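You operate a simulated robot arm through the tools that you are given. There is no shell and no other tool. Be economical: measure what you need, move in short steps, check, and stop when the job is done.

You are at the controls of a simulated two-armed robot. One attempt, no reset.

Task
Take the tip cap and put it in the gel tray. Then put the blue carton one on the brown serving tray. Then pull the towel door open. Keep to this order. Set down upright: blue carton one.

Only the result counts: the job must be done as asked and must still hold three seconds after the hand-in. Knocking over, shifting, dropping, spilling or breaking anything else fails it. A push-on lid holds only when it is set on centred and level and pressed home; a screw cap is set on level and turned clockwise until tight. Flat cloth is picked up by pressing the open fingertips on it (5 to 10 N) and closing them slowly along it; thin cloth reads only 2 to 8 mm in the jaws.

Robot
Two 7-joint arms with two-finger parallel grippers on one trunk, on a base that drives. Base frame: it is fixed to the floor where the robot stands at the start and does not move with it; the origin is under the middle of the robot, x ahead of it, y to its left, z up. Units: cm, degrees, N and s.
The left shoulder is at the start at [5, 16.1, 109.8], the right one opposite. With the tool pointing down near the work surface each hand reaches from about 10 to 58 cm from the robot's upright axis, wherever it stands, measured 20 degrees to its own side. Places, roughly: blue carton one [-400, -375, 100]; gel tray [-150, -375, 100]; serving tray [-400, -325, 100]; towel door [-280, 400, 40]. Payload 3.43 kg a hand.
The TCP of each hand is the grasp point between the finger pads, 3 cm short of the fingertips. In the tool frame z runs along the fingers and y along their closing line. Largest opening 9.4 cm; finger width 2.8, thickness 1; the body of the gripper, 5 by 9.6 cm, starts 5.5 cm behind the TCP.
Orientation is that of the tool frame in the base frame, as a unit quaternion [x, y, z, w]. With the fingers straight down and closing along the base's y, the tool's x points along the base's -x, its y along +y and its z along -z.

Tools
- The arms move only by the tool step_arm. It takes "left_increments", "right_increments" or both (then of equal length, played together; a hand with none holds still); each is a list of rows, each an object of numbers (a shift or turn left out is 0, a gripper value left out holds the last): "tx", "ty", "tz": the shift along the tool's x, y, z in cm; "wx", "wy", "wz": the turn, a rotation vector about the tool's x, y, z in degrees; "claw": the closure, from 0 (fully open) to 1 (shut). In form: [{"tx": .., "ty": .., "tz": .., "wx": .., "wy": .., "wz": .., "claw": ..}, ...]. A call has 1 to 20 rows; each row is the pose to reach, as a shift and turn from the pose commanded when the call began, along the tool's axes at that moment. Rows are played at 5 a second. More than 5 cm and 8.6 degrees between two rows, or a gripper value outside its range, and nothing of the call is played. Where a pose cannot be reached the arm comes as near as it can. A force on the tool above 40 N (or 10 N above the force at the start of the call, whichever is more), or a blocked arm, ends the call early, and 0.2 s more pass. Each finger travels about 4.5 cm/s and halts on what it meets, pressing with about 41 N; the grip force reading is that of the motor and also rises with nothing between the fingers. The clock runs only during rows and for 0.2 s after the last one: add rows that repeat a pose to give the fingers time. The reply holds the time, the measured pose of the TCP, the force on the tool along the base axes, the opening and the grip force, in the units named above and with some noise, with the torque about the TCP (base axes, N m) and any sound that the robot's microphone picked up.
- Cameras (640 x 400 px; columns grow to the right, rows downward): "scene" is now at [12.49, 0.51, 121.2]; the picture's right is [0.07, -1.00, 0.00], its down [-0.73, -0.05, -0.68] and it looks along [0.68, 0.05, -0.74] (base axes); focal length 256 px, centre (320, 200). "left" rides on the left gripper at [7.6, -1.4, -10.3] in its tool frame; the picture's right is [0.18, 0.98, 0.00], its down [-0.75, 0.14, -0.64] and it looks along [-0.63, 0.12, 0.77] (tool axes); focal length 243 px, centre (320, 200). "right" rides on the right gripper at [7.6, 1.4, -10.3] in its tool frame; the picture's right is [-0.18, 0.98, 0.00], its down [-0.75, -0.14, -0.64] and it looks along [-0.63, -0.12, 0.77] (tool axes); focal length 243 px, centre (320, 200). There is no depth. A picture from a camera that has moved, and an enlarged one, comes with that camera's place and axes in the base frame and with its lens. The place of the scene camera against the robot may be out by one fixed shift of up to 1.2 cm in any direction.
- get_image(camera): a new picture of that camera. It takes no simulated time.
- raise_lower(by): slides the trunk up (or, below 0, down) by that many cm; the arms and the scene camera ride with it, the base frame stays. It gives what a move gives, with no picture.
- roll_base(legs): drives the robot by 1 to 6 legs, each [ahead, left, turn to the left] in cm, cm and degrees, along the robot's own axes; the way and the turn of a leg run together, so that a leg with both is an arc; at most 150 cm and 180 degrees a leg. The arms and the cameras ride along, it lands a little off, and it stops where it bumps. It gives what a move gives.
- head_to(pan, tilt): turns the head with the scene camera to pan (to the left, within 80 degrees either way) and tilt (down, from -29 to 69), counted from straight ahead of the robot. It gives what a move gives.
- close_up(camera, box): a new picture of the part [left, top, right, bottom] of that camera's present view, enlarged. It takes no simulated time.
- job_done(): hands the job in; it is judged then, once.

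Work in short steps. Places have to be worked out from the pictures, the camera data and where the tool is seen: move nearer, look again, correct. Check each grasp and each placing, and mend what went wrong. You have 165 turns and 122 pictures in all, those below and enlarged ones among them. Open the grippers and draw the arms clear of the work before you hand the job in, unless the task says otherwise; then end with one line.

The tools are called after "Request:" by a JSON object that holds its "fn" and its "kwargs". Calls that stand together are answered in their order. step_arm: Moves the arms, as the interface text tells. Its arguments: {"type":"object","properties":{"left_increments":{"type":"array"},"right_increments":{"type":"array"}},"required":[]} The other tools are called the same way: raise_lower (by) slides the trunk up or down; roll_base (legs) drives the base; head_to (pan, tilt) turns the head that bears the scene camera; get_image (camera) takes a picture; close_up (camera, box) takes an enlarged picture of a part of a camera's view; job_done () hands the job in.

At the start:

```text
t: 0.0
left_position: [48.07, 21.86, 80.75]
left_ee_rot: [0.0, 1.0, 0.0, 0.0]
left_force: [0.0, -0.2, 0.4]
left_ft_torque: [-0.01, 0.02, 0.02]
left_grip_width: 9.42
left_gripper_force: 0.1
right_position: [46.35, -12.1, 78.38]
right_ee_rot: [0.0, 1.0, 0.0, 0.001]
right_force: [-0.3, -0.5, 0.7]
right_ft_torque: [0.0, -0.01, 0.02]
right_grip_width: 9.4
right_gripper_force: 0.0
trunk travel left (down, up): [-12.5, 14.2]
robot x, y, heading: [-0.19, -0.3, -0.1]
head pan, tilt: [3.9, 47.3]
```

scene: 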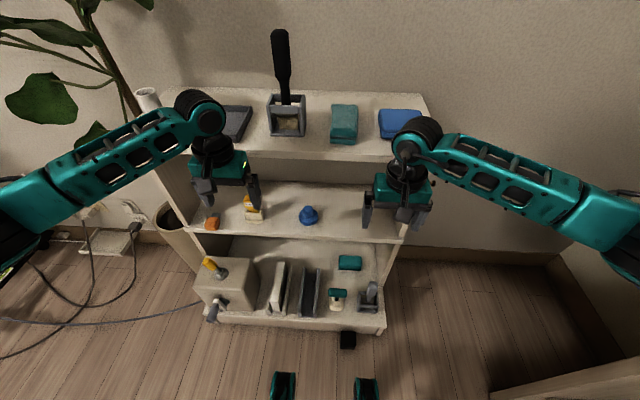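
right: 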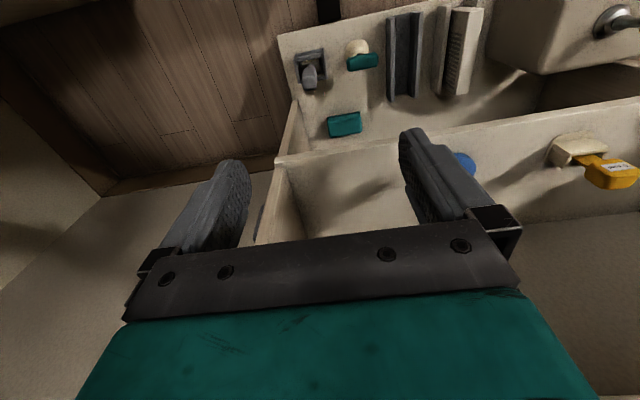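
left: 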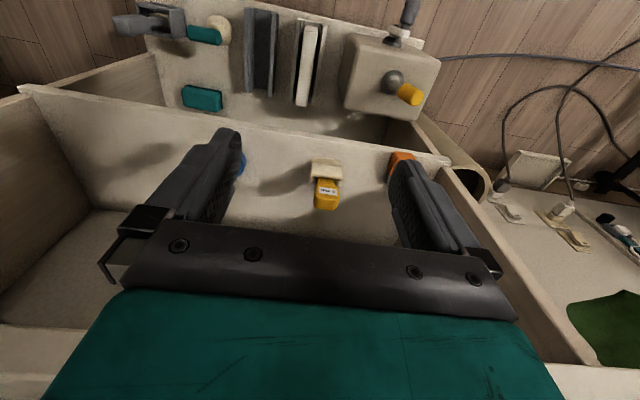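

I start by enlarging the shelf to identify the tip cap.

Request:
{"fn": "close_up", "kwargs": {"camera": "scene", "box": [180, 180, 420, 330]}}

Request:
{"fn": "close_up", "kwargs": {"camera": "left", "box": [120, 0, 480, 225]}}

```text
2.67 times, centred on (300, 255) of scene
camera zoom: at [12.49, 0.51, 121.2], right [0.07, -1.0, 0.0], down [-0.73, -0.05, -0.68], along [0.68, 0.05, -0.74], focal length 683 px, centre (373, 53)
```

zoom: 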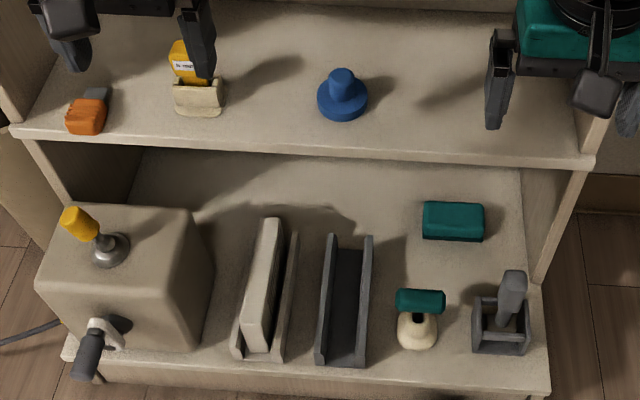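

```text
1.78 times, centred on (300, 112) of left
camera zoom: at [40.37, 20.44, 90.92], right [-0.18, 0.98, 0.0], down [0.75, 0.14, 0.64], along [0.63, 0.12, -0.77], focal length 431 px, centre (356, 356)
```

zoom: 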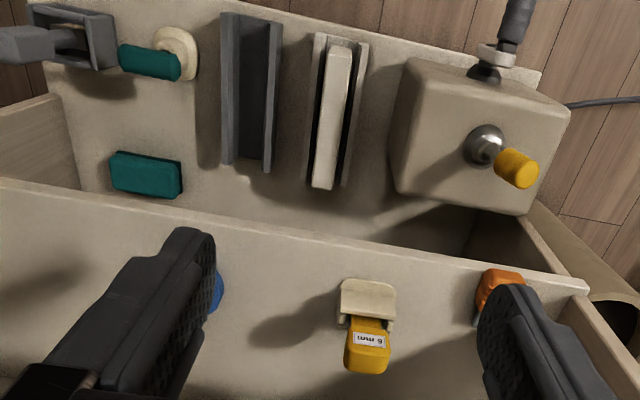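

The blue flanged piece on the middle shelf may be the tip cap. I look around before deciding.

Request:
{"fn": "head_to", "kwargs": {"pan": 0, "tilt": 15}}

Request:
{"fn": "get_image", "kwargs": {"camera": "scene"}}

Request:
{"fn": "head_to", "kwargs": {"pan": 75, "tilt": 15}}

Request:
{"fn": "get_image", "kwargs": {"camera": "scene"}}

Request:
{"fn": "head_to", "kwargs": {"pan": -75, "tilt": 15}}

Request:
{"fn": "get_image", "kwargs": {"camera": "scene"}}

```text
t: 1.0
left_position: [48.07, 21.97, 80.9]
left_ee_rot: [0.0, 1.0, 0.0, 0.0]
left_force: [0.3, 0.1, 0.4]
left_ft_torque: [0.01, 0.01, 0.02]
left_grip_width: 9.4
left_gripper_force: 0.1
right_position: [46.26, -12.1, 78.35]
right_ee_rot: [0.0, 1.0, 0.0, 0.0]
right_force: [0.4, 0.0, 0.0]
right_ft_torque: [0.02, 0.0, -0.03]
right_grip_width: 9.42
right_gripper_force: 0.0
trunk travel left (down, up): [-12.5, 14.2]
robot x, y, heading: [-0.11, 0.02, -0.1]
head pan, tilt: [0.0, 15.0]
```

```text
116 pictures are left
camera scene: at [13.91, -0.03, 126.2], right [0.0, -1.0, 0.0], down [-0.26, 0.0, -0.97], along [0.97, 0.0, -0.26], focal length 256 px, centre (320, 200)
```

scene: 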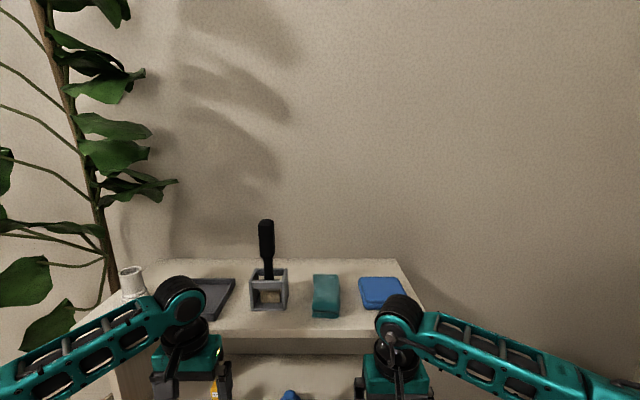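

```text
t: 2.5
left_position: [48.04, 21.91, 80.79]
left_ee_rot: [0.0, 1.0, 0.0, 0.0]
left_force: [0.3, 0.4, -0.7]
left_ft_torque: [0.02, 0.0, -0.03]
left_grip_width: 9.39
left_gripper_force: 0.0
right_position: [46.28, -12.24, 78.29]
right_ee_rot: [0.0, 1.0, 0.0, 0.0]
right_force: [-0.3, 0.4, 0.2]
right_ft_torque: [-0.03, -0.01, 0.05]
right_grip_width: 9.37
right_gripper_force: 0.0
trunk travel left (down, up): [-12.5, 14.2]
robot x, y, heading: [-0.25, 0.12, 0.1]
head pan, tilt: [75.0, 15.0]
```

```text
115 pictures are left
camera scene: at [6.99, 8.99, 126.21], right [0.97, -0.26, 0.0], down [-0.07, -0.25, -0.97], along [0.25, 0.93, -0.26], focal length 256 px, centre (320, 200)
```

scene: 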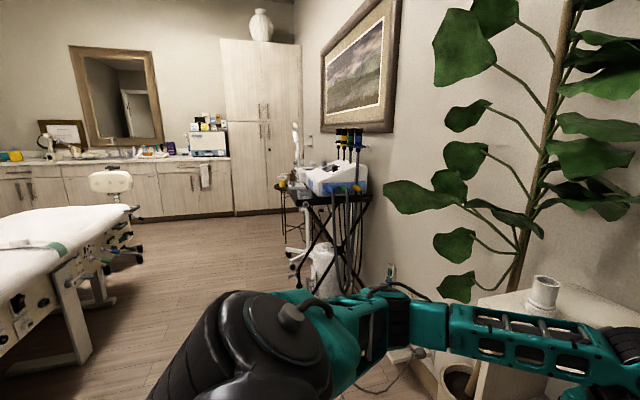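

```text
t: 4.8
left_position: [48.09, 22.0, 80.78]
left_ee_rot: [0.0, 1.0, 0.0, 0.0]
left_force: [0.0, 0.4, -0.6]
left_ft_torque: [-0.02, 0.01, 0.02]
left_grip_width: 9.42
left_gripper_force: 0.1
right_position: [46.29, -12.13, 78.45]
right_ee_rot: [0.001, 1.0, -0.001, -0.001]
right_force: [-0.1, 0.2, 0.2]
right_ft_torque: [-0.02, -0.02, 0.01]
right_grip_width: 9.43
right_gripper_force: 0.2
trunk travel left (down, up): [-12.5, 14.2]
robot x, y, heading: [0.03, -0.27, 0.4]
head pan, tilt: [-75.0, 15.0]
```

```text
114 pictures are left
camera scene: at [6.99, -9.05, 126.21], right [-0.97, -0.26, 0.0], down [-0.07, 0.25, -0.97], along [0.25, -0.93, -0.26], focal length 256 px, centre (320, 200)
```

scene: 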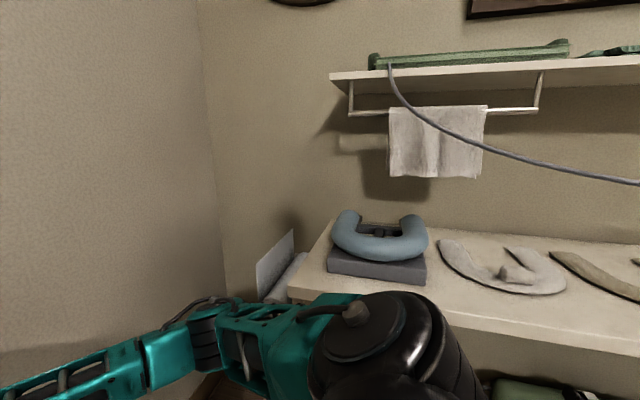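

A treatment room; the candidates need a better look: blue flanged piece, yellow "6 mm" piece, orange piece. I look from the head again with enlargements.

Request:
{"fn": "head_to", "kwargs": {"pan": 5, "tilt": 50}}

Request:
{"fn": "close_up", "kwargs": {"camera": "scene", "box": [190, 160, 350, 260]}}

Request:
{"fn": "close_up", "kwargs": {"camera": "left", "box": [220, 120, 420, 245]}}

Request:
{"fn": "close_up", "kwargs": {"camera": "right", "box": [440, 100, 640, 225]}}

```text
t: 6.3
left_position: [48.11, 21.78, 80.8]
left_ee_rot: [0.0, 1.0, 0.0, 0.0]
left_force: [-0.1, 0.4, -0.1]
left_ft_torque: [0.03, 0.0, 0.01]
left_grip_width: 9.39
left_gripper_force: 0.0
right_position: [46.3, -12.22, 78.4]
right_ee_rot: [-0.001, 1.0, 0.0, 0.0]
right_force: [0.1, 0.0, 1.4]
right_ft_torque: [-0.02, -0.02, 0.05]
right_grip_width: 9.41
right_gripper_force: 0.1
trunk travel left (down, up): [-12.5, 14.2]
robot x, y, heading: [-0.13, -0.13, -0.1]
head pan, tilt: [5.0, 50.0]
```

```text
4.00 times, centred on (270, 210) of scene
camera zoom: at [12.24, 0.64, 120.84], right [0.09, -1.0, 0.0], down [-0.76, -0.07, -0.64], along [0.64, 0.06, -0.77], focal length 1025 px, centre (520, 160)
```

zoom: 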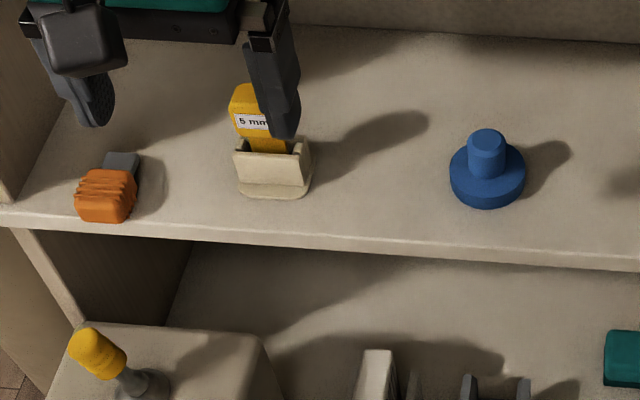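

```text
3.20 times, centred on (320, 182) of left
camera zoom: at [40.37, 20.44, 90.92], right [-0.18, 0.98, 0.0], down [0.75, 0.14, 0.64], along [0.63, 0.12, -0.77], focal length 776 px, centre (320, 256)
```

zoom: 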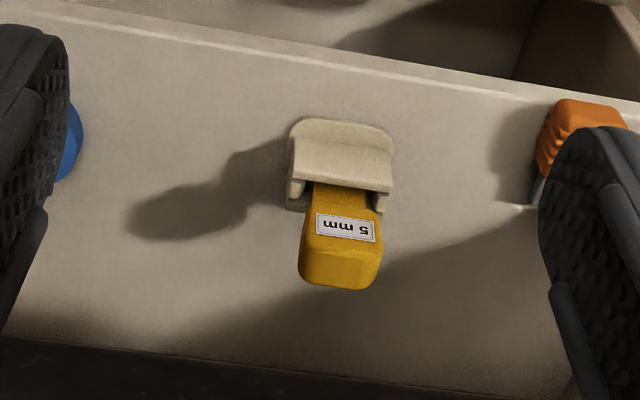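

```text
3.20 times, centred on (540, 162) of right
camera zoom: at [38.7, -10.67, 88.64], right [0.18, 0.98, 0.0], down [0.75, -0.14, 0.64], along [0.63, -0.12, -0.77], focal length 776 px, centre (-384, 320)
```

zoom: 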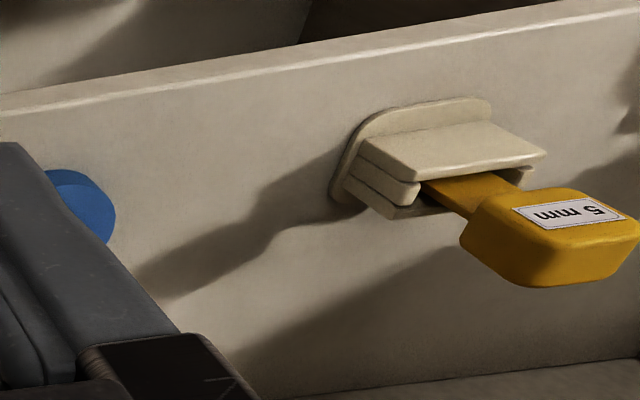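

I take the blue flanged cap as the tip cap; it sits around [65, 8, 53] on the middle shelf. I tuck the right arm and drive 10 cm closer.

Request:
{"fn": "step_arm", "kwargs": {"right_increments": [{"tx": 3, "ty": -2.2, "tz": -2.8}, {"tx": 6, "ty": -4.4, "tz": -5.6}, {"tx": 9, "ty": -6.6, "tz": -8.4}, {"tx": 12, "ty": -8.8, "tz": -11.2}, {"tx": 15, "ty": -11, "tz": -14}, {"tx": 18, "ty": -13, "tz": -17}]}}

Request:
{"fn": "roll_base", "kwargs": {"legs": [[10, 0, 0]]}}

Request:
{"fn": "get_image", "kwargs": {"camera": "scene"}}

Request:
{"fn": "get_image", "kwargs": {"camera": "left"}}

```text
t: 7.7
left_position: [48.02, 21.96, 80.86]
left_ee_rot: [0.0, 1.0, 0.0, -0.001]
left_force: [0.5, 0.0, 0.5]
left_ft_torque: [0.0, -0.01, -0.01]
left_grip_width: 9.4
left_gripper_force: 0.0
right_position: [28.27, -25.45, 95.17]
right_ee_rot: [0.0, 1.0, 0.0, 0.0]
right_force: [0.3, 0.0, -0.3]
right_ft_torque: [-0.02, -0.02, 0.04]
right_grip_width: 9.43
right_gripper_force: 0.1
trunk travel left (down, up): [-12.5, 14.2]
robot x, y, heading: [-0.03, -0.13, 0.1]
head pan, tilt: [5.0, 50.0]
```

```text
t: 8.6
left_position: [50.35, 21.9, 80.91]
left_ee_rot: [-0.001, 1.0, 0.002, -0.013]
left_force: [-13.7, -0.2, 7.3]
left_ft_torque: [0.11, -1.31, 0.2]
left_grip_width: 9.42
left_gripper_force: 0.2
right_position: [31.46, -25.35, 95.2]
right_ee_rot: [0.0, 1.0, 0.002, 0.001]
right_force: [-0.2, 0.1, -0.4]
right_ft_torque: [0.01, -0.01, -0.05]
right_grip_width: 9.39
right_gripper_force: 0.0
trunk travel left (down, up): [-12.5, 14.2]
robot x, y, heading: [3.11, 0.04, 0.1]
head pan, tilt: [5.0, 50.0]
stopped in leg 1: the force on the tool passed its limit (the readings are from after the stop); the commanded pose is now the measured one
```

```text
110 pictures are left
camera scene: at [15.28, 0.65, 120.85], right [0.09, -1.0, 0.0], down [-0.76, -0.07, -0.64], along [0.64, 0.06, -0.76], focal length 256 px, centre (320, 200)
```

scene: 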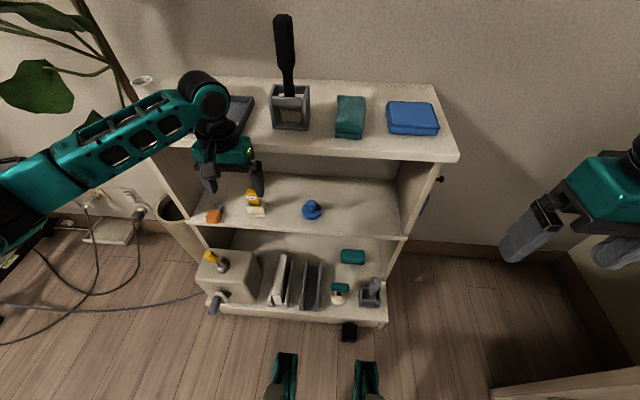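

```text
109 pictures are left
camera left: at [42.86, 20.43, 91.31], right [-0.18, 0.98, 0.01], down [0.77, 0.14, 0.62], along [0.61, 0.12, -0.78], focal length 243 px, centre (320, 200)
```

left: 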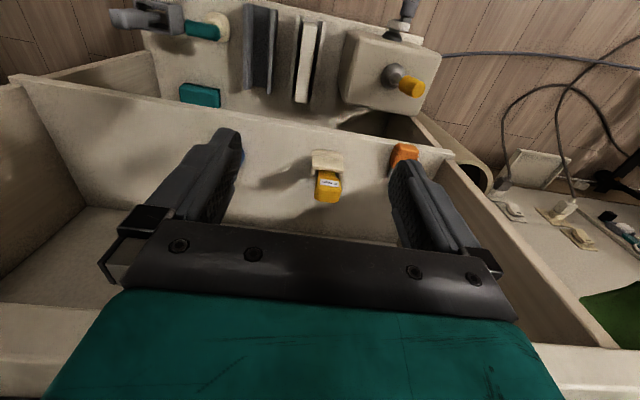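

The left hand touched the top board's front edge (about x 54), so the top shelf overhangs; nothing looks displaced. I pull the left hand back and down and tilt it 40° to reach in under the board.

Request:
{"fn": "step_arm", "kwargs": {"left_increments": [{"tx": 4}, {"tx": 8}, {"tx": 10, "ty": -2, "tz": 2, "wy": -8}, {"tx": 10, "ty": -4, "tz": 5, "wy": -16}, {"tx": 10, "ty": -6, "tz": 8, "wy": -24}, {"tx": 10, "ty": -8, "tz": 11, "wy": -32}, {"tx": 10, "ty": -10, "tz": 13, "wy": -40}, {"tx": 10, "ty": -10, "tz": 13, "wy": -40}]}}

Request:
{"fn": "get_image", "kwargs": {"camera": "left"}}

Request:
{"fn": "get_image", "kwargs": {"camera": "scene"}}

```text
t: 10.4
left_position: [40.01, 11.68, 67.8]
left_ee_rot: [0.0, 0.944, 0.001, 0.33]
left_force: [0.4, 0.3, -0.2]
left_ft_torque: [-0.02, 0.03, 0.03]
left_grip_width: 9.38
left_gripper_force: 0.1
right_position: [31.53, -25.27, 95.13]
right_ee_rot: [-0.001, 1.0, 0.0, -0.001]
right_force: [0.6, 0.0, -0.2]
right_ft_torque: [-0.03, 0.01, 0.01]
right_grip_width: 9.4
right_gripper_force: 0.1
trunk travel left (down, up): [-12.5, 14.2]
robot x, y, heading: [3.56, 0.14, -0.1]
head pan, tilt: [5.0, 50.0]
```

```text
108 pictures are left
camera left: at [27.55, 10.26, 71.01], right [-0.14, 0.98, -0.11], down [0.19, 0.14, 0.97], along [0.97, 0.12, -0.21], focal length 243 px, centre (320, 200)
```

left: 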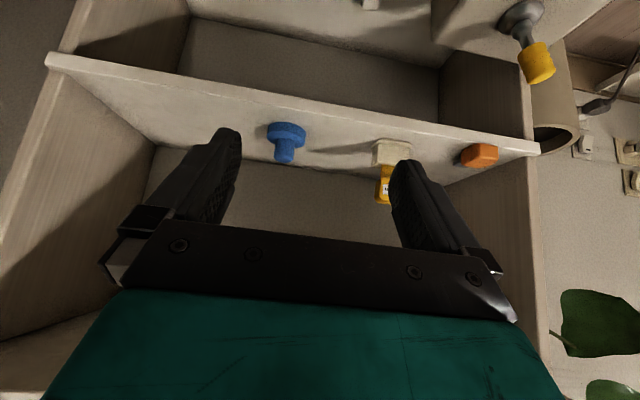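

```text
107 pictures are left
camera scene: at [15.48, 0.67, 120.84], right [0.09, -1.0, 0.0], down [-0.76, -0.07, -0.64], along [0.64, 0.06, -0.77], focal length 256 px, centre (320, 200)
```

scene: 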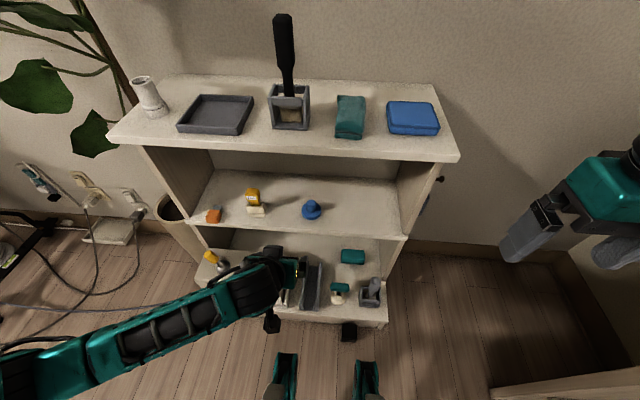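

I enlarge both views to triangulate the cap precisely.

Request:
{"fn": "close_up", "kwargs": {"camera": "left", "box": [240, 90, 340, 190]}}

Request:
{"fn": "close_up", "kwargs": {"camera": "scene", "box": [260, 160, 360, 260]}}

```text
4.00 times, centred on (290, 140) of left
camera zoom: at [27.55, 10.26, 71.01], right [-0.14, 0.98, -0.11], down [0.19, 0.14, 0.97], along [0.97, 0.12, -0.21], focal length 970 px, centre (440, 440)
```

zoom: 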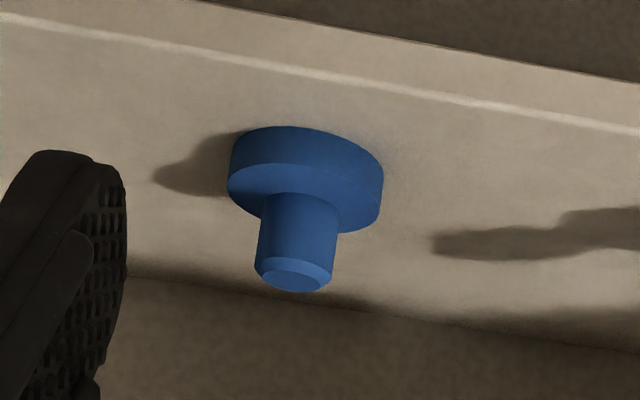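

```text
4.00 times, centred on (310, 210) of scene
camera zoom: at [15.48, 0.67, 120.84], right [0.09, -1.0, 0.0], down [-0.76, -0.07, -0.64], along [0.64, 0.06, -0.77], focal length 1025 px, centre (360, 160)
```

zoom: 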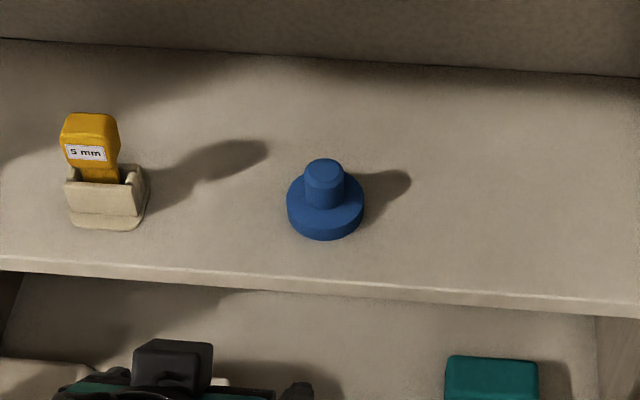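

Triangulation puts the peg top near [68.7, 8.1, 55.4], flange top near z 52. I approach along a tilted line to a pre-grasp point and recheck.

Request:
{"fn": "step_arm", "kwargs": {"left_increments": [{"tx": -2.7, "ty": -0.7, "tz": 3.6}, {"tx": -5.4, "ty": -1.4, "tz": 7.1}, {"tx": -8.0, "ty": -2.2, "tz": 10.7}, {"tx": -10.7, "ty": -2.9, "tz": 14.2}, {"tx": -13.4, "ty": -3.6, "tz": 17.8}, {"tx": -13.4, "ty": -3.6, "tz": 17.8}]}}

Request:
{"fn": "get_image", "kwargs": {"camera": "left"}}

Request:
{"fn": "get_image", "kwargs": {"camera": "scene"}}

```text
t: 11.8
left_position: [61.86, 8.34, 62.93]
left_ee_rot: [0.001, 0.944, 0.003, 0.33]
left_force: [0.2, 0.6, -0.2]
left_ft_torque: [0.0, 0.0, -0.01]
left_grip_width: 9.39
left_gripper_force: 0.0
right_position: [31.48, -25.39, 95.13]
right_ee_rot: [-0.001, 1.0, 0.0, 0.0]
right_force: [-0.4, -0.2, 0.0]
right_ft_torque: [0.0, 0.02, 0.0]
right_grip_width: 9.37
right_gripper_force: 0.0
trunk travel left (down, up): [-12.5, 14.2]
robot x, y, heading: [3.25, -0.03, -0.2]
head pan, tilt: [5.0, 50.0]
```

```text
104 pictures are left
camera left: at [49.39, 6.82, 66.08], right [-0.14, 0.98, -0.11], down [0.19, 0.14, 0.97], along [0.97, 0.12, -0.21], focal length 243 px, centre (320, 200)
```

left: 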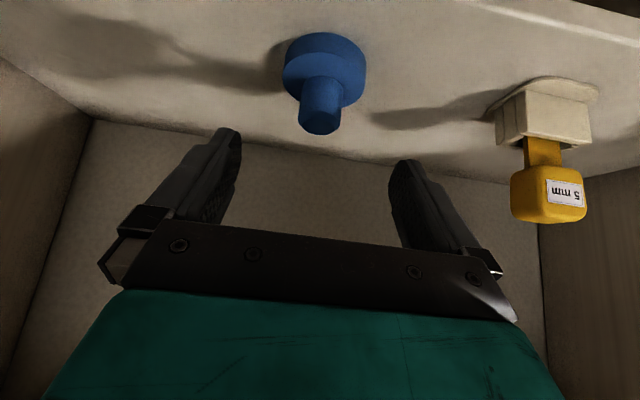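

```text
103 pictures are left
camera scene: at [15.49, 0.67, 120.84], right [0.09, -1.0, 0.0], down [-0.76, -0.07, -0.64], along [0.64, 0.06, -0.77], focal length 256 px, centre (320, 200)
```

scene: 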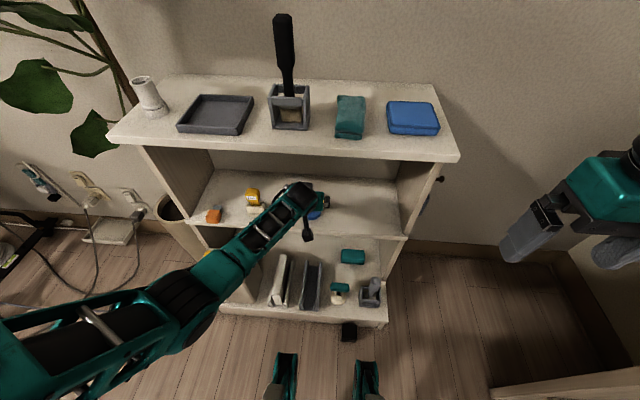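

Two left-camera views give the peg top at about [65.3, 8.2, 56.7] and flange top near z 53.8. I lower the open fingers around the peg.

Request:
{"fn": "step_arm", "kwargs": {"left_increments": [{"tx": 1.0, "ty": -0.07, "tz": 2.6}, {"tx": 1.6, "ty": -0.1, "tz": 4.2}, {"tx": 2.0, "ty": -0.14, "tz": 5.15}, {"tx": 2.0, "ty": -0.14, "tz": 5.15}]}}

Request:
{"fn": "get_image", "kwargs": {"camera": "left"}}

Request:
{"fn": "close_up", "kwargs": {"camera": "scene", "box": [260, 160, 360, 260]}}

```text
t: 12.8
left_position: [63.65, 8.19, 57.41]
left_ee_rot: [0.002, 0.944, 0.002, 0.331]
left_force: [1.0, 0.4, -1.2]
left_ft_torque: [0.01, 0.03, 0.0]
left_grip_width: 9.4
left_gripper_force: 0.0
right_position: [31.69, -25.45, 95.12]
right_ee_rot: [-0.001, 1.0, 0.0, 0.0]
right_force: [-0.6, -0.9, 0.3]
right_ft_torque: [0.0, 0.01, 0.01]
right_grip_width: 9.4
right_gripper_force: 0.0
trunk travel left (down, up): [-12.5, 14.2]
robot x, y, heading: [3.05, -0.12, -0.1]
head pan, tilt: [5.0, 50.0]
```

```text
102 pictures are left
camera left: at [51.13, 6.71, 60.52], right [-0.14, 0.98, -0.11], down [0.19, 0.14, 0.97], along [0.97, 0.12, -0.21], focal length 243 px, centre (320, 200)
```

left: 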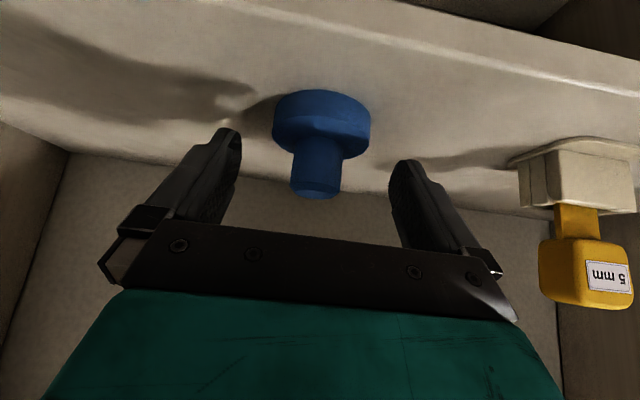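

```text
4.00 times, centred on (310, 210) of scene
camera zoom: at [15.49, 0.67, 120.83], right [0.09, -1.0, 0.0], down [-0.76, -0.07, -0.64], along [0.64, 0.06, -0.77], focal length 1025 px, centre (360, 160)
```

zoom: 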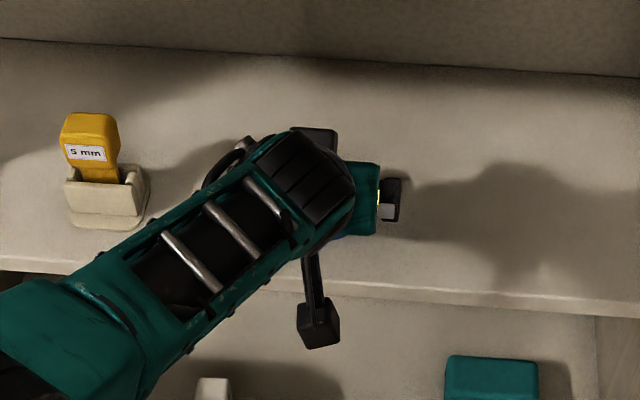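

The fingertips straddle the peg, tip centre at [65.5, 8.2, 55.1] against peg at [65.1, 8.2, 53.8–56.9]. I close the grip.

Request:
{"fn": "step_arm", "kwargs": {"left_increments": [{"claw": 0.4}, {"claw": 0.6}, {"claw": 0.8}, {"claw": 0.9}, {"claw": 0.9}, {"claw": 0.9}]}}

Request:
{"fn": "get_image", "kwargs": {"camera": "left"}}

```text
t: 14.2
left_position: [63.54, 8.16, 57.31]
left_ee_rot: [0.0, 0.944, 0.003, 0.329]
left_force: [-0.2, -0.4, 0.7]
left_ft_torque: [-0.1, -0.01, -0.03]
left_grip_width: 2.87
left_gripper_force: 40.6
right_position: [31.54, -25.34, 95.22]
right_ee_rot: [-0.002, 1.0, 0.0, 0.0]
right_force: [-0.2, -0.3, -0.7]
right_ft_torque: [-0.03, -0.01, -0.01]
right_grip_width: 9.38
right_gripper_force: 0.0
trunk travel left (down, up): [-12.5, 14.2]
robot x, y, heading: [3.31, 0.02, 0.1]
head pan, tilt: [5.0, 50.0]
```

```text
100 pictures are left
camera left: at [51.11, 6.71, 60.52], right [-0.14, 0.98, -0.11], down [0.19, 0.14, 0.97], along [0.97, 0.12, -0.21], focal length 243 px, centre (320, 200)
```

left: 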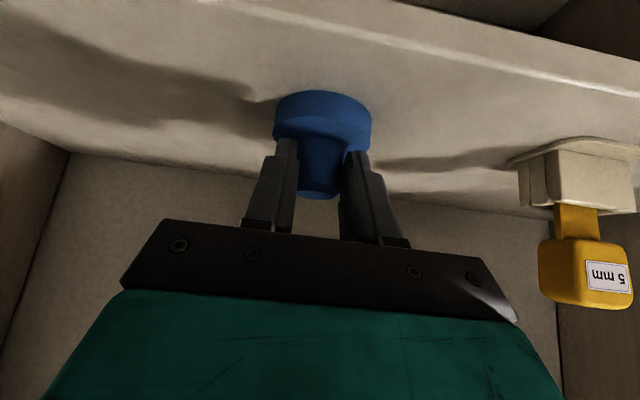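

Gripped at 2.9 cm. I lift 6 cm and draw back out of the shelf.

Request:
{"fn": "step_arm", "kwargs": {"left_increments": [{"tx": -1.9, "tz": -2.35, "claw": 0.9}, {"tx": -3.74, "tz": -4.7}, {"tx": -0.6, "tz": -7.2}, {"tx": 2.5, "tz": -9.7}, {"tx": 5.6, "tz": -12.2}, {"tx": 8.7, "tz": -14.7}, {"tx": 11.8, "tz": -17.2}, {"tx": 14.9, "tz": -19.7}, {"tx": 14.9, "tz": -19.7}]}}

Request:
{"fn": "get_image", "kwargs": {"camera": "left"}}

```text
t: 15.7
left_position: [55.14, 12.27, 71.2]
left_ee_rot: [0.011, 0.904, 0.042, 0.425]
left_force: [-0.4, 0.0, -0.1]
left_ft_torque: [-0.02, 0.02, 0.04]
left_grip_width: 2.86
left_gripper_force: 41.2
right_position: [31.69, -25.43, 95.17]
right_ee_rot: [-0.001, 1.0, 0.0, 0.001]
right_force: [0.1, -0.5, 0.1]
right_ft_torque: [0.01, 0.03, 0.01]
right_grip_width: 9.39
right_gripper_force: 0.0
trunk travel left (down, up): [-12.5, 14.2]
robot x, y, heading: [3.1, -0.03, 0.0]
head pan, tilt: [5.0, 50.0]
stopped in row 7 (left hand): the arm was blocked; the commanded pose is now the measured one
```

```text
99 pictures are left
camera left: at [42.28, 10.44, 71.57], right [-0.13, 0.99, -0.06], down [-0.01, 0.06, 1.0], along [0.99, 0.13, 0.01], focal length 243 px, centre (320, 200)
```

left: 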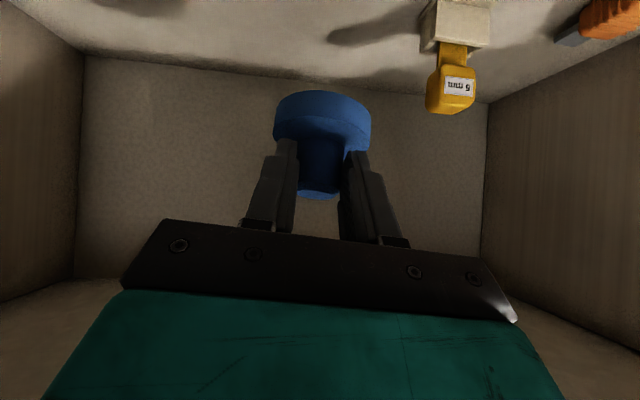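

The cap is held, but the arm got blocked mid-withdrawal. I look from the head to see why.

Request:
{"fn": "get_image", "kwargs": {"camera": "scene"}}

```text
98 pictures are left
camera scene: at [15.5, 0.67, 120.83], right [0.09, -1.0, 0.0], down [-0.76, -0.07, -0.64], along [0.64, 0.06, -0.77], focal length 256 px, centre (320, 200)
```

scene: 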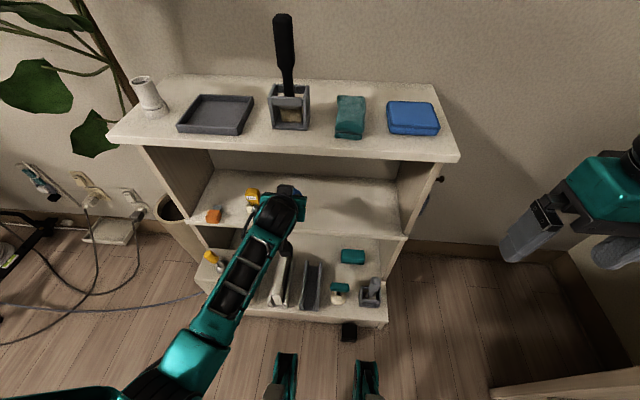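

No contact visible; likely an arm-posture limit. I drive the base straight back so the hand leaves the shelf.

Request:
{"fn": "roll_base", "kwargs": {"legs": [[-30, 0, 0]]}}

Request:
{"fn": "get_image", "kwargs": {"camera": "scene"}}

```text
t: 17.8
left_position: [25.39, 12.08, 71.07]
left_ee_rot: [0.011, 0.904, 0.042, 0.425]
left_force: [-0.1, -0.8, -0.3]
left_ft_torque: [0.03, 0.0, -0.05]
left_grip_width: 2.85
left_gripper_force: 40.9
right_position: [2.0, -25.41, 95.14]
right_ee_rot: [-0.002, 1.0, 0.0, 0.001]
right_force: [-0.9, 0.1, -0.9]
right_ft_torque: [0.02, 0.0, 0.01]
right_grip_width: 9.4
right_gripper_force: 0.0
trunk travel left (down, up): [-12.5, 14.2]
robot x, y, heading: [-26.31, -0.2, 0.2]
head pan, tilt: [5.0, 50.0]
```

```text
97 pictures are left
camera scene: at [-14.17, 0.61, 120.84], right [0.09, -1.0, 0.0], down [-0.76, -0.07, -0.64], along [0.64, 0.06, -0.77], focal length 256 px, centre (320, 200)
```

scene: 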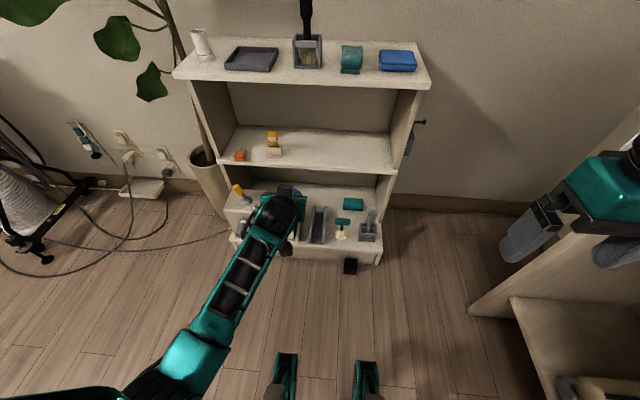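

The cap is in hand and the shelf is undisturbed. I raise the left hand, bringing it back to vertical and closer in.

Request:
{"fn": "step_arm", "kwargs": {"left_increments": [{"tx": -0.8, "ty": 1, "tz": -2.6, "wy": 6}, {"tx": -1.6, "ty": 2, "tz": -5.2, "wy": 12}, {"tx": -2.3, "ty": 3, "tz": -7.8, "wy": 18}, {"tx": -3.1, "ty": 4, "tz": -10.4, "wy": 25}, {"tx": -3.9, "ty": 5, "tz": -13, "wy": 32}, {"tx": -4.7, "ty": 6, "tz": -15.6, "wy": 38}, {"tx": -5.5, "ty": 7, "tz": -18.2, "wy": 44}, {"tx": -6.2, "ty": 8, "tz": -20.8, "wy": 50}, {"tx": -6.2, "ty": 8, "tz": -20.8, "wy": 50}]}}

Request:
{"fn": "head_to", "kwargs": {"pan": 80, "tilt": 20}}

Request:
{"fn": "get_image", "kwargs": {"camera": "scene"}}

Request:
{"fn": "head_to", "kwargs": {"pan": -80, "tilt": 20}}

Request:
{"fn": "get_image", "kwargs": {"camera": "scene"}}

```text
t: 19.2
left_position: [17.28, 25.77, 82.86]
left_ee_rot: [-0.028, 0.98, 0.159, 0.12]
left_force: [-1.2, -1.0, -0.7]
left_ft_torque: [0.04, -0.04, -0.01]
left_grip_width: 2.86
left_gripper_force: 40.6
left hand out of reach, approached as far as the arm can: row 6
right_position: [1.84, -25.34, 95.17]
right_ee_rot: [-0.001, 1.0, 0.001, 0.0]
right_force: [0.1, 0.1, -0.5]
right_ft_torque: [0.0, 0.07, -0.02]
right_grip_width: 9.4
right_gripper_force: 0.1
trunk travel left (down, up): [-12.5, 14.2]
robot x, y, heading: [-26.58, 0.06, 0.3]
head pan, tilt: [5.0, 50.0]
stopped in row 6 (left hand): the arm was blocked; the commanded pose is now the measured one
```

```text
t: 20.6
left_position: [17.34, 25.84, 82.8]
left_ee_rot: [-0.03, 0.979, 0.16, 0.12]
left_force: [-1.1, 0.2, -0.6]
left_ft_torque: [0.01, 0.01, 0.0]
left_grip_width: 2.85
left_gripper_force: 41.0
right_position: [2.12, -25.42, 95.21]
right_ee_rot: [0.0, 1.0, -0.001, 0.0]
right_force: [-0.1, -0.6, -0.4]
right_ft_torque: [0.02, -0.01, 0.02]
right_grip_width: 9.4
right_gripper_force: 0.1
trunk travel left (down, up): [-12.5, 14.2]
robot x, y, heading: [-26.24, -0.12, 0.1]
head pan, tilt: [80.0, 20.0]
```

```text
96 pictures are left
camera scene: at [-20.23, 9.09, 125.39], right [0.99, -0.17, 0.0], down [-0.06, -0.34, -0.94], along [0.16, 0.93, -0.34], focal length 256 px, centre (320, 200)
```

scene: 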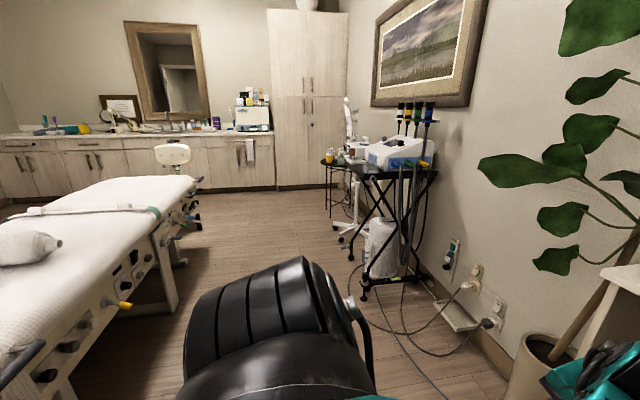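

```text
t: 23.1
left_position: [17.22, 25.84, 82.81]
left_ee_rot: [-0.029, 0.98, 0.16, 0.119]
left_force: [0.4, -0.4, -0.6]
left_ft_torque: [0.0, -0.01, -0.02]
left_grip_width: 2.86
left_gripper_force: 41.4
right_position: [1.97, -25.5, 95.19]
right_ee_rot: [-0.001, 1.0, 0.0, -0.001]
right_force: [-0.5, 0.2, 0.4]
right_ft_torque: [-0.01, 0.0, 0.0]
right_grip_width: 9.39
right_gripper_force: 0.0
trunk travel left (down, up): [-12.5, 14.2]
robot x, y, heading: [-26.37, 0.32, 0.2]
head pan, tilt: [-80.0, 20.0]
```

```text
95 pictures are left
camera scene: at [-20.18, -9.25, 125.39], right [-0.98, -0.18, 0.0], down [-0.06, 0.34, -0.94], along [0.17, -0.92, -0.34], focal length 256 px, centre (320, 200)
```

scene: 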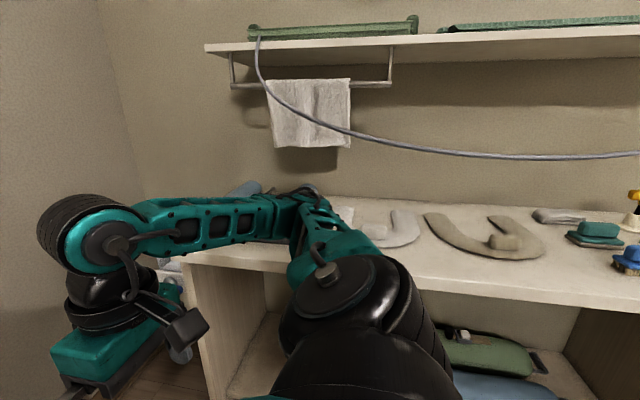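

Both sides have room to turn. I turn left 90° and look toward the rear of the room.

Request:
{"fn": "roll_base", "kwargs": {"legs": [[0, 0, 90]]}}

Request:
{"fn": "head_to", "kwargs": {"pan": 80, "tilt": 15}}

Request:
{"fn": "get_image", "kwargs": {"camera": "scene"}}

```text
t: 27.3
left_position: [-51.54, 43.99, 82.85]
left_ee_rot: [0.709, -0.677, -0.198, 0.026]
left_force: [-0.2, -0.2, -0.1]
left_ft_torque: [0.02, -0.02, 0.03]
left_grip_width: 2.87
left_gripper_force: 40.2
right_position: [-0.62, 27.97, 95.23]
right_ee_rot: [-0.704, 0.71, -0.001, 0.0]
right_force: [0.6, -0.3, 0.1]
right_ft_torque: [-0.06, 0.02, -0.03]
right_grip_width: 9.4
right_gripper_force: 0.1
trunk travel left (down, up): [-12.5, 14.2]
robot x, y, heading: [-26.3, 0.27, 89.6]
head pan, tilt: [-80.0, 20.0]
```

```text
t: 29.8
left_position: [-51.65, 43.93, 82.91]
left_ee_rot: [0.708, -0.677, -0.198, 0.027]
left_force: [-0.4, 0.5, -0.6]
left_ft_torque: [-0.03, 0.05, -0.01]
left_grip_width: 2.83
left_gripper_force: 40.6
right_position: [-0.67, 28.01, 95.18]
right_ee_rot: [-0.703, 0.711, 0.0, -0.001]
right_force: [0.2, 0.2, -0.1]
right_ft_torque: [0.01, -0.02, 0.01]
right_grip_width: 9.41
right_gripper_force: 0.1
trunk travel left (down, up): [-12.5, 14.2]
robot x, y, heading: [-26.63, -0.36, 89.7]
head pan, tilt: [80.0, 15.0]
```

```text
94 pictures are left
camera scene: at [-34.97, 5.63, 126.21], right [0.18, 0.98, 0.0], down [0.25, -0.05, -0.97], along [-0.95, 0.18, -0.26], focal length 256 px, centre (320, 200)
```

scene: 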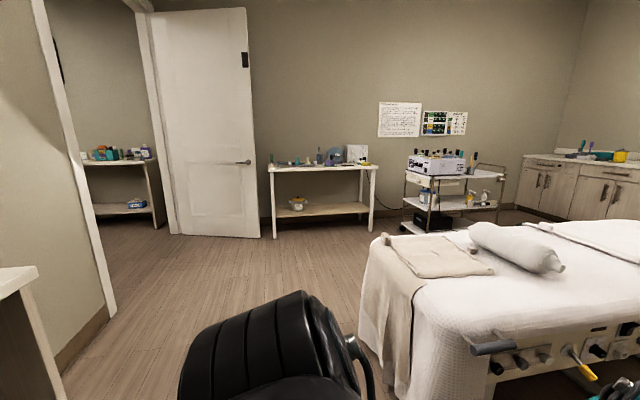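

There's a doorway in the side wall around x −220…−370, y ≈ −115, leading to the other room. I turn to face −x and drive toward it.

Request:
{"fn": "roll_base", "kwargs": {"legs": [[0, 0, 90], [135, 0, 0], [130, 0, 0]]}}

Request:
{"fn": "head_to", "kwargs": {"pan": 75, "tilt": 20}}

Request:
{"fn": "get_image", "kwargs": {"camera": "scene"}}

```text
t: 45.6
left_position: [-326.81, -11.78, 82.78]
left_ee_rot: [0.981, 0.009, -0.114, 0.155]
left_force: [4.0, 3.3, -0.9]
left_ft_torque: [0.04, -0.07, -0.06]
left_grip_width: 2.84
left_gripper_force: 40.7
right_position: [-309.77, 38.63, 95.08]
right_ee_rot: [1.0, -0.02, 0.0, 0.001]
right_force: [0.2, 0.8, -0.2]
right_ft_torque: [-0.01, -0.01, -0.03]
right_grip_width: 9.39
right_gripper_force: 0.0
trunk travel left (down, up): [-12.5, 14.2]
robot x, y, heading: [-282.48, 12.49, 177.7]
head pan, tilt: [80.0, 15.0]
stopped in leg 3: the force on the tool passed its limit (the readings are from after the stop); the commanded pose is now the measured one
```

```text
t: 46.3
left_position: [-326.79, -11.83, 82.7]
left_ee_rot: [0.981, 0.01, -0.114, 0.155]
left_force: [3.5, 5.3, 0.2]
left_ft_torque: [0.12, -0.08, -0.11]
left_grip_width: 2.8
left_gripper_force: 41.4
right_position: [-309.67, 38.7, 95.14]
right_ee_rot: [1.0, -0.02, 0.0, 0.001]
right_force: [-0.5, 0.4, -0.6]
right_ft_torque: [0.02, -0.01, 0.01]
right_grip_width: 9.41
right_gripper_force: 0.1
trunk travel left (down, up): [-12.5, 14.2]
robot x, y, heading: [-282.38, 11.88, 177.7]
head pan, tilt: [75.0, 20.0]
```

```text
93 pictures are left
camera scene: at [-288.58, 3.41, 125.4], right [-0.95, 0.3, 0.0], down [0.1, 0.33, -0.94], along [-0.28, -0.9, -0.34], focal length 256 px, centre (320, 200)
```

scene: 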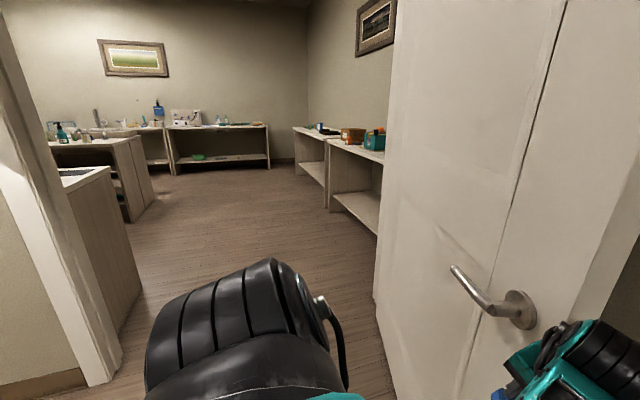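

The left hand touched the open door near x −330. I back off, shift away from the bed, and turn to face −y through the doorway.

Request:
{"fn": "roll_base", "kwargs": {"legs": [[-14, 12, 0], [0, 0, 92]]}}

Request:
{"fn": "head_to", "kwargs": {"pan": 0, "tilt": 20}}

Request:
{"fn": "get_image", "kwargs": {"camera": "scene"}}

```text
t: 51.8
left_position: [-240.89, -42.45, 82.72]
left_ee_rot: [0.653, 0.733, 0.039, 0.189]
left_force: [0.3, -1.1, 0.3]
left_ft_torque: [0.01, -0.01, -0.04]
left_grip_width: 2.79
left_gripper_force: 40.8
right_position: [-292.77, -30.21, 95.18]
right_ee_rot: [0.687, 0.727, 0.0, 0.0]
right_force: [0.3, 0.1, -0.1]
right_ft_torque: [0.01, -0.03, 0.03]
right_grip_width: 9.42
right_gripper_force: 0.2
trunk travel left (down, up): [-12.5, 14.2]
robot x, y, heading: [-269.12, -0.7, -86.7]
head pan, tilt: [75.0, 20.0]
```

```text
t: 53.3
left_position: [-240.8, -42.36, 82.68]
left_ee_rot: [0.653, 0.732, 0.038, 0.188]
left_force: [0.0, 0.3, 0.1]
left_ft_torque: [0.0, -0.01, -0.02]
left_grip_width: 2.8
left_gripper_force: 40.8
right_position: [-292.63, -30.19, 95.2]
right_ee_rot: [0.688, 0.726, -0.001, 0.0]
right_force: [-0.3, 1.3, -0.3]
right_ft_torque: [0.01, 0.0, 0.0]
right_grip_width: 9.4
right_gripper_force: 0.0
trunk travel left (down, up): [-12.5, 14.2]
robot x, y, heading: [-268.94, -0.47, -86.7]
head pan, tilt: [0.0, 20.0]
```

```text
92 pictures are left
camera scene: at [-267.6, -13.87, 125.39], right [-1.0, -0.06, 0.0], down [-0.02, 0.34, -0.94], along [0.05, -0.94, -0.34], focal length 256 px, centre (320, 200)
```

scene: 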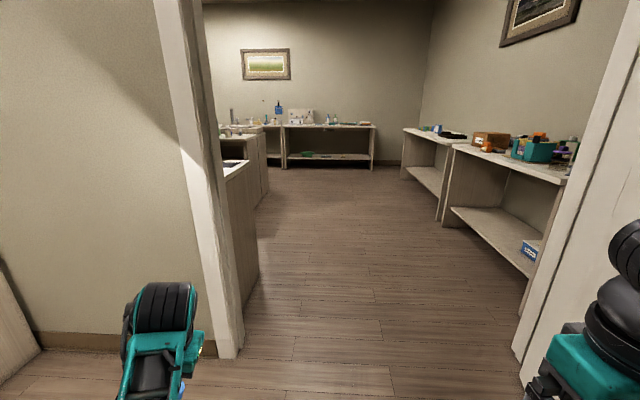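

The doorway is clear from x ≈ −215 to −369. I shift right a little, straighten, and drive through.

Request:
{"fn": "roll_base", "kwargs": {"legs": [[0, -14, -3.3], [130, 0, 0], [100, 0, 0]]}}

Request:
{"fn": "head_to", "kwargs": {"pan": 40, "tilt": 25}}

Request:
{"fn": "get_image", "kwargs": {"camera": "scene"}}

Request:
{"fn": "head_to", "kwargs": {"pan": -50, "tilt": 25}}

Request:
{"fn": "get_image", "kwargs": {"camera": "scene"}}

```text
t: 54.5
left_position: [-250.02, -43.45, 82.51]
left_ee_rot: [0.663, 0.725, 0.029, 0.184]
left_force: [-1.0, -0.3, -0.6]
left_ft_torque: [0.01, 0.02, -0.02]
left_grip_width: 2.76
left_gripper_force: 41.4
right_position: [-300.69, -29.96, 95.62]
right_ee_rot: [0.691, 0.723, 0.0, -0.003]
right_force: [1.3, 0.7, 0.1]
right_ft_torque: [-0.02, -0.03, -0.03]
right_grip_width: 9.4
right_gripper_force: 0.2
trunk travel left (down, up): [-12.5, 14.2]
robot x, y, heading: [-277.71, -0.79, -88.3]
head pan, tilt: [0.0, 20.0]
stopped in leg 1: the robot was blocked; the commanded pose is now the measured one
```

```text
t: 55.5
left_position: [-250.12, -43.61, 82.32]
left_ee_rot: [0.664, 0.724, 0.028, 0.183]
left_force: [0.7, 0.3, 0.0]
left_ft_torque: [-0.01, -0.01, -0.02]
left_grip_width: 2.72
left_gripper_force: 40.9
right_position: [-300.67, -29.78, 95.55]
right_ee_rot: [0.692, 0.722, 0.001, -0.005]
right_force: [0.0, 0.0, 0.7]
right_ft_torque: [0.02, -0.02, -0.03]
right_grip_width: 9.39
right_gripper_force: 0.0
trunk travel left (down, up): [-12.5, 14.2]
robot x, y, heading: [-277.8, -1.23, -88.4]
head pan, tilt: [40.0, 25.0]
```

```text
91 pictures are left
camera scene: at [-269.37, -11.81, 124.45], right [-0.75, -0.66, 0.01], down [-0.3, 0.32, -0.9], along [0.59, -0.68, -0.43], focal length 256 px, centre (320, 200)
```

scene: 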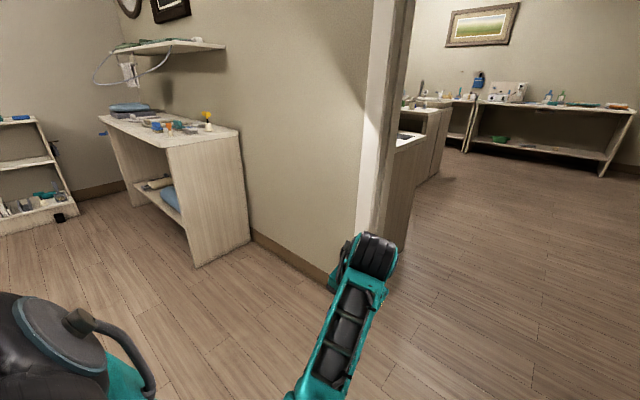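

```text
t: 57.2
left_position: [-250.16, -43.68, 82.28]
left_ee_rot: [0.664, 0.725, 0.029, 0.184]
left_force: [0.5, 1.2, 0.5]
left_ft_torque: [0.0, -0.03, -0.04]
left_grip_width: 2.75
left_gripper_force: 40.4
right_position: [-300.63, -29.79, 95.47]
right_ee_rot: [0.692, 0.722, 0.001, -0.005]
right_force: [-0.5, -0.1, 0.1]
right_ft_torque: [-0.03, -0.04, -0.02]
right_grip_width: 9.4
right_gripper_force: 0.1
trunk travel left (down, up): [-12.5, 14.2]
robot x, y, heading: [-277.86, -0.92, -88.7]
head pan, tilt: [-50.0, 25.0]
```

```text
90 pictures are left
camera scene: at [-282.38, -11.01, 124.69], right [-0.66, 0.75, 0.01], down [0.3, 0.28, -0.91], along [-0.69, -0.6, -0.41], focal length 256 px, centre (320, 200)
```

scene: 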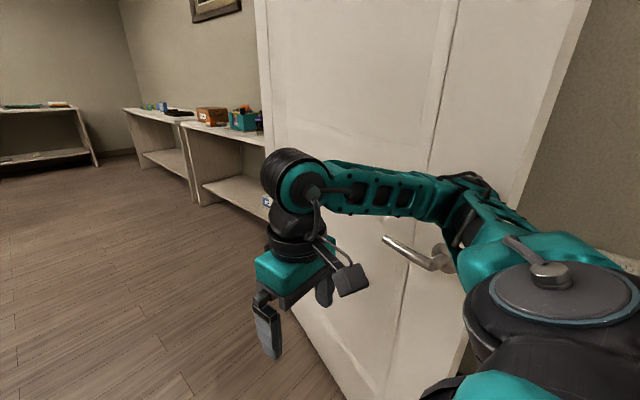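

The right elbow touches the door leaf. I shift left 10 cm, then drive forward, easing right as the door recedes.

Request:
{"fn": "roll_base", "kwargs": {"legs": [[0, 10, -1.3], [60, -8, 0], [120, -5, 0], [60, 0, 0]]}}

Request:
{"fn": "head_to", "kwargs": {"pan": 60, "tilt": 25}}

Request:
{"fn": "get_image", "kwargs": {"camera": "scene"}}

Request:
{"fn": "head_to", "kwargs": {"pan": -50, "tilt": 25}}

Request:
{"fn": "get_image", "kwargs": {"camera": "scene"}}

```text
t: 70.0
left_position: [-259.5, -284.23, 82.83]
left_ee_rot: [0.684, 0.704, 0.031, 0.19]
left_force: [0.2, -0.2, -0.3]
left_ft_torque: [0.02, -0.02, 0.01]
left_grip_width: 2.81
left_gripper_force: 41.3
right_position: [-309.62, -267.5, 94.99]
right_ee_rot: [0.712, 0.702, 0.007, 0.002]
right_force: [0.5, 0.5, -0.4]
right_ft_torque: [-0.02, -0.01, 0.02]
right_grip_width: 9.41
right_gripper_force: 0.1
trunk travel left (down, up): [-12.5, 14.2]
robot x, y, heading: [-284.06, -240.03, -91.6]
head pan, tilt: [-50.0, 25.0]
```

```text
t: 71.9
left_position: [-259.58, -284.22, 82.83]
left_ee_rot: [0.684, 0.704, 0.03, 0.191]
left_force: [0.1, 0.3, 0.8]
left_ft_torque: [-0.01, -0.03, 0.01]
left_grip_width: 2.79
left_gripper_force: 41.0
right_position: [-309.5, -267.55, 95.02]
right_ee_rot: [0.712, 0.702, 0.007, 0.002]
right_force: [-0.4, 0.1, 0.3]
right_ft_torque: [0.01, 0.04, 0.0]
right_grip_width: 9.38
right_gripper_force: 0.1
trunk travel left (down, up): [-12.5, 14.2]
robot x, y, heading: [-284.08, -239.98, -91.8]
head pan, tilt: [60.0, 25.0]
```

```text
89 pictures are left
camera scene: at [-275.66, -248.91, 124.58], right [-0.53, -0.85, 0.0], down [-0.36, 0.22, -0.91], along [0.77, -0.48, -0.42], focal length 256 px, centre (320, 200)
```

scene: 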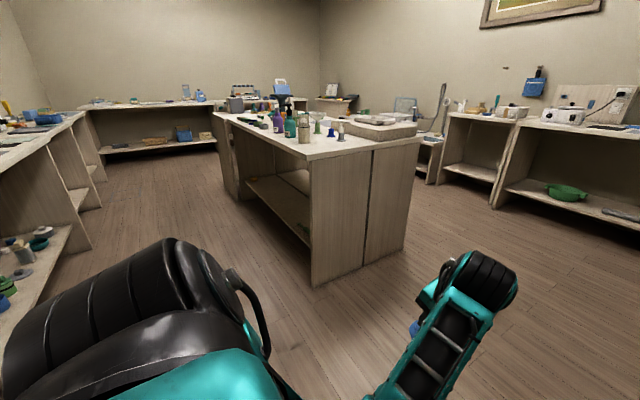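

```text
t: 73.8
left_position: [-259.55, -284.09, 82.79]
left_ee_rot: [0.684, 0.704, 0.03, 0.19]
left_force: [-0.4, 0.1, -0.1]
left_ft_torque: [0.0, 0.01, -0.01]
left_grip_width: 2.79
left_gripper_force: 40.8
right_position: [-309.62, -267.54, 94.94]
right_ee_rot: [0.711, 0.703, 0.007, 0.002]
right_force: [0.0, 0.2, -0.4]
right_ft_torque: [0.0, -0.03, -0.01]
right_grip_width: 9.39
right_gripper_force: 0.0
trunk travel left (down, up): [-12.5, 14.2]
robot x, y, heading: [-283.91, -240.19, -91.7]
head pan, tilt: [-50.0, 25.0]
```

```text
88 pictures are left
camera scene: at [-290.72, -249.76, 124.58], right [-0.62, 0.79, 0.0], down [0.33, 0.26, -0.91], along [-0.71, -0.56, -0.42], focal length 256 px, centre (320, 200)
```

scene: 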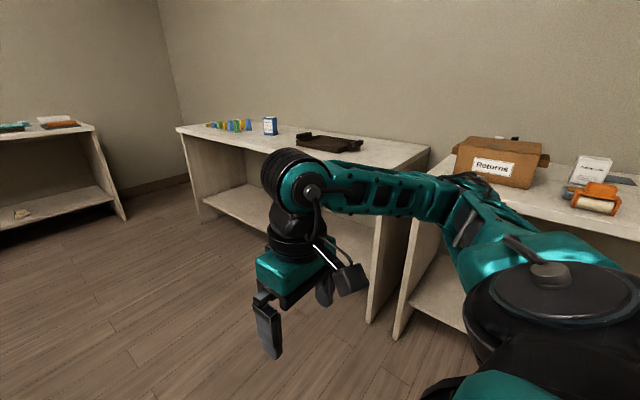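

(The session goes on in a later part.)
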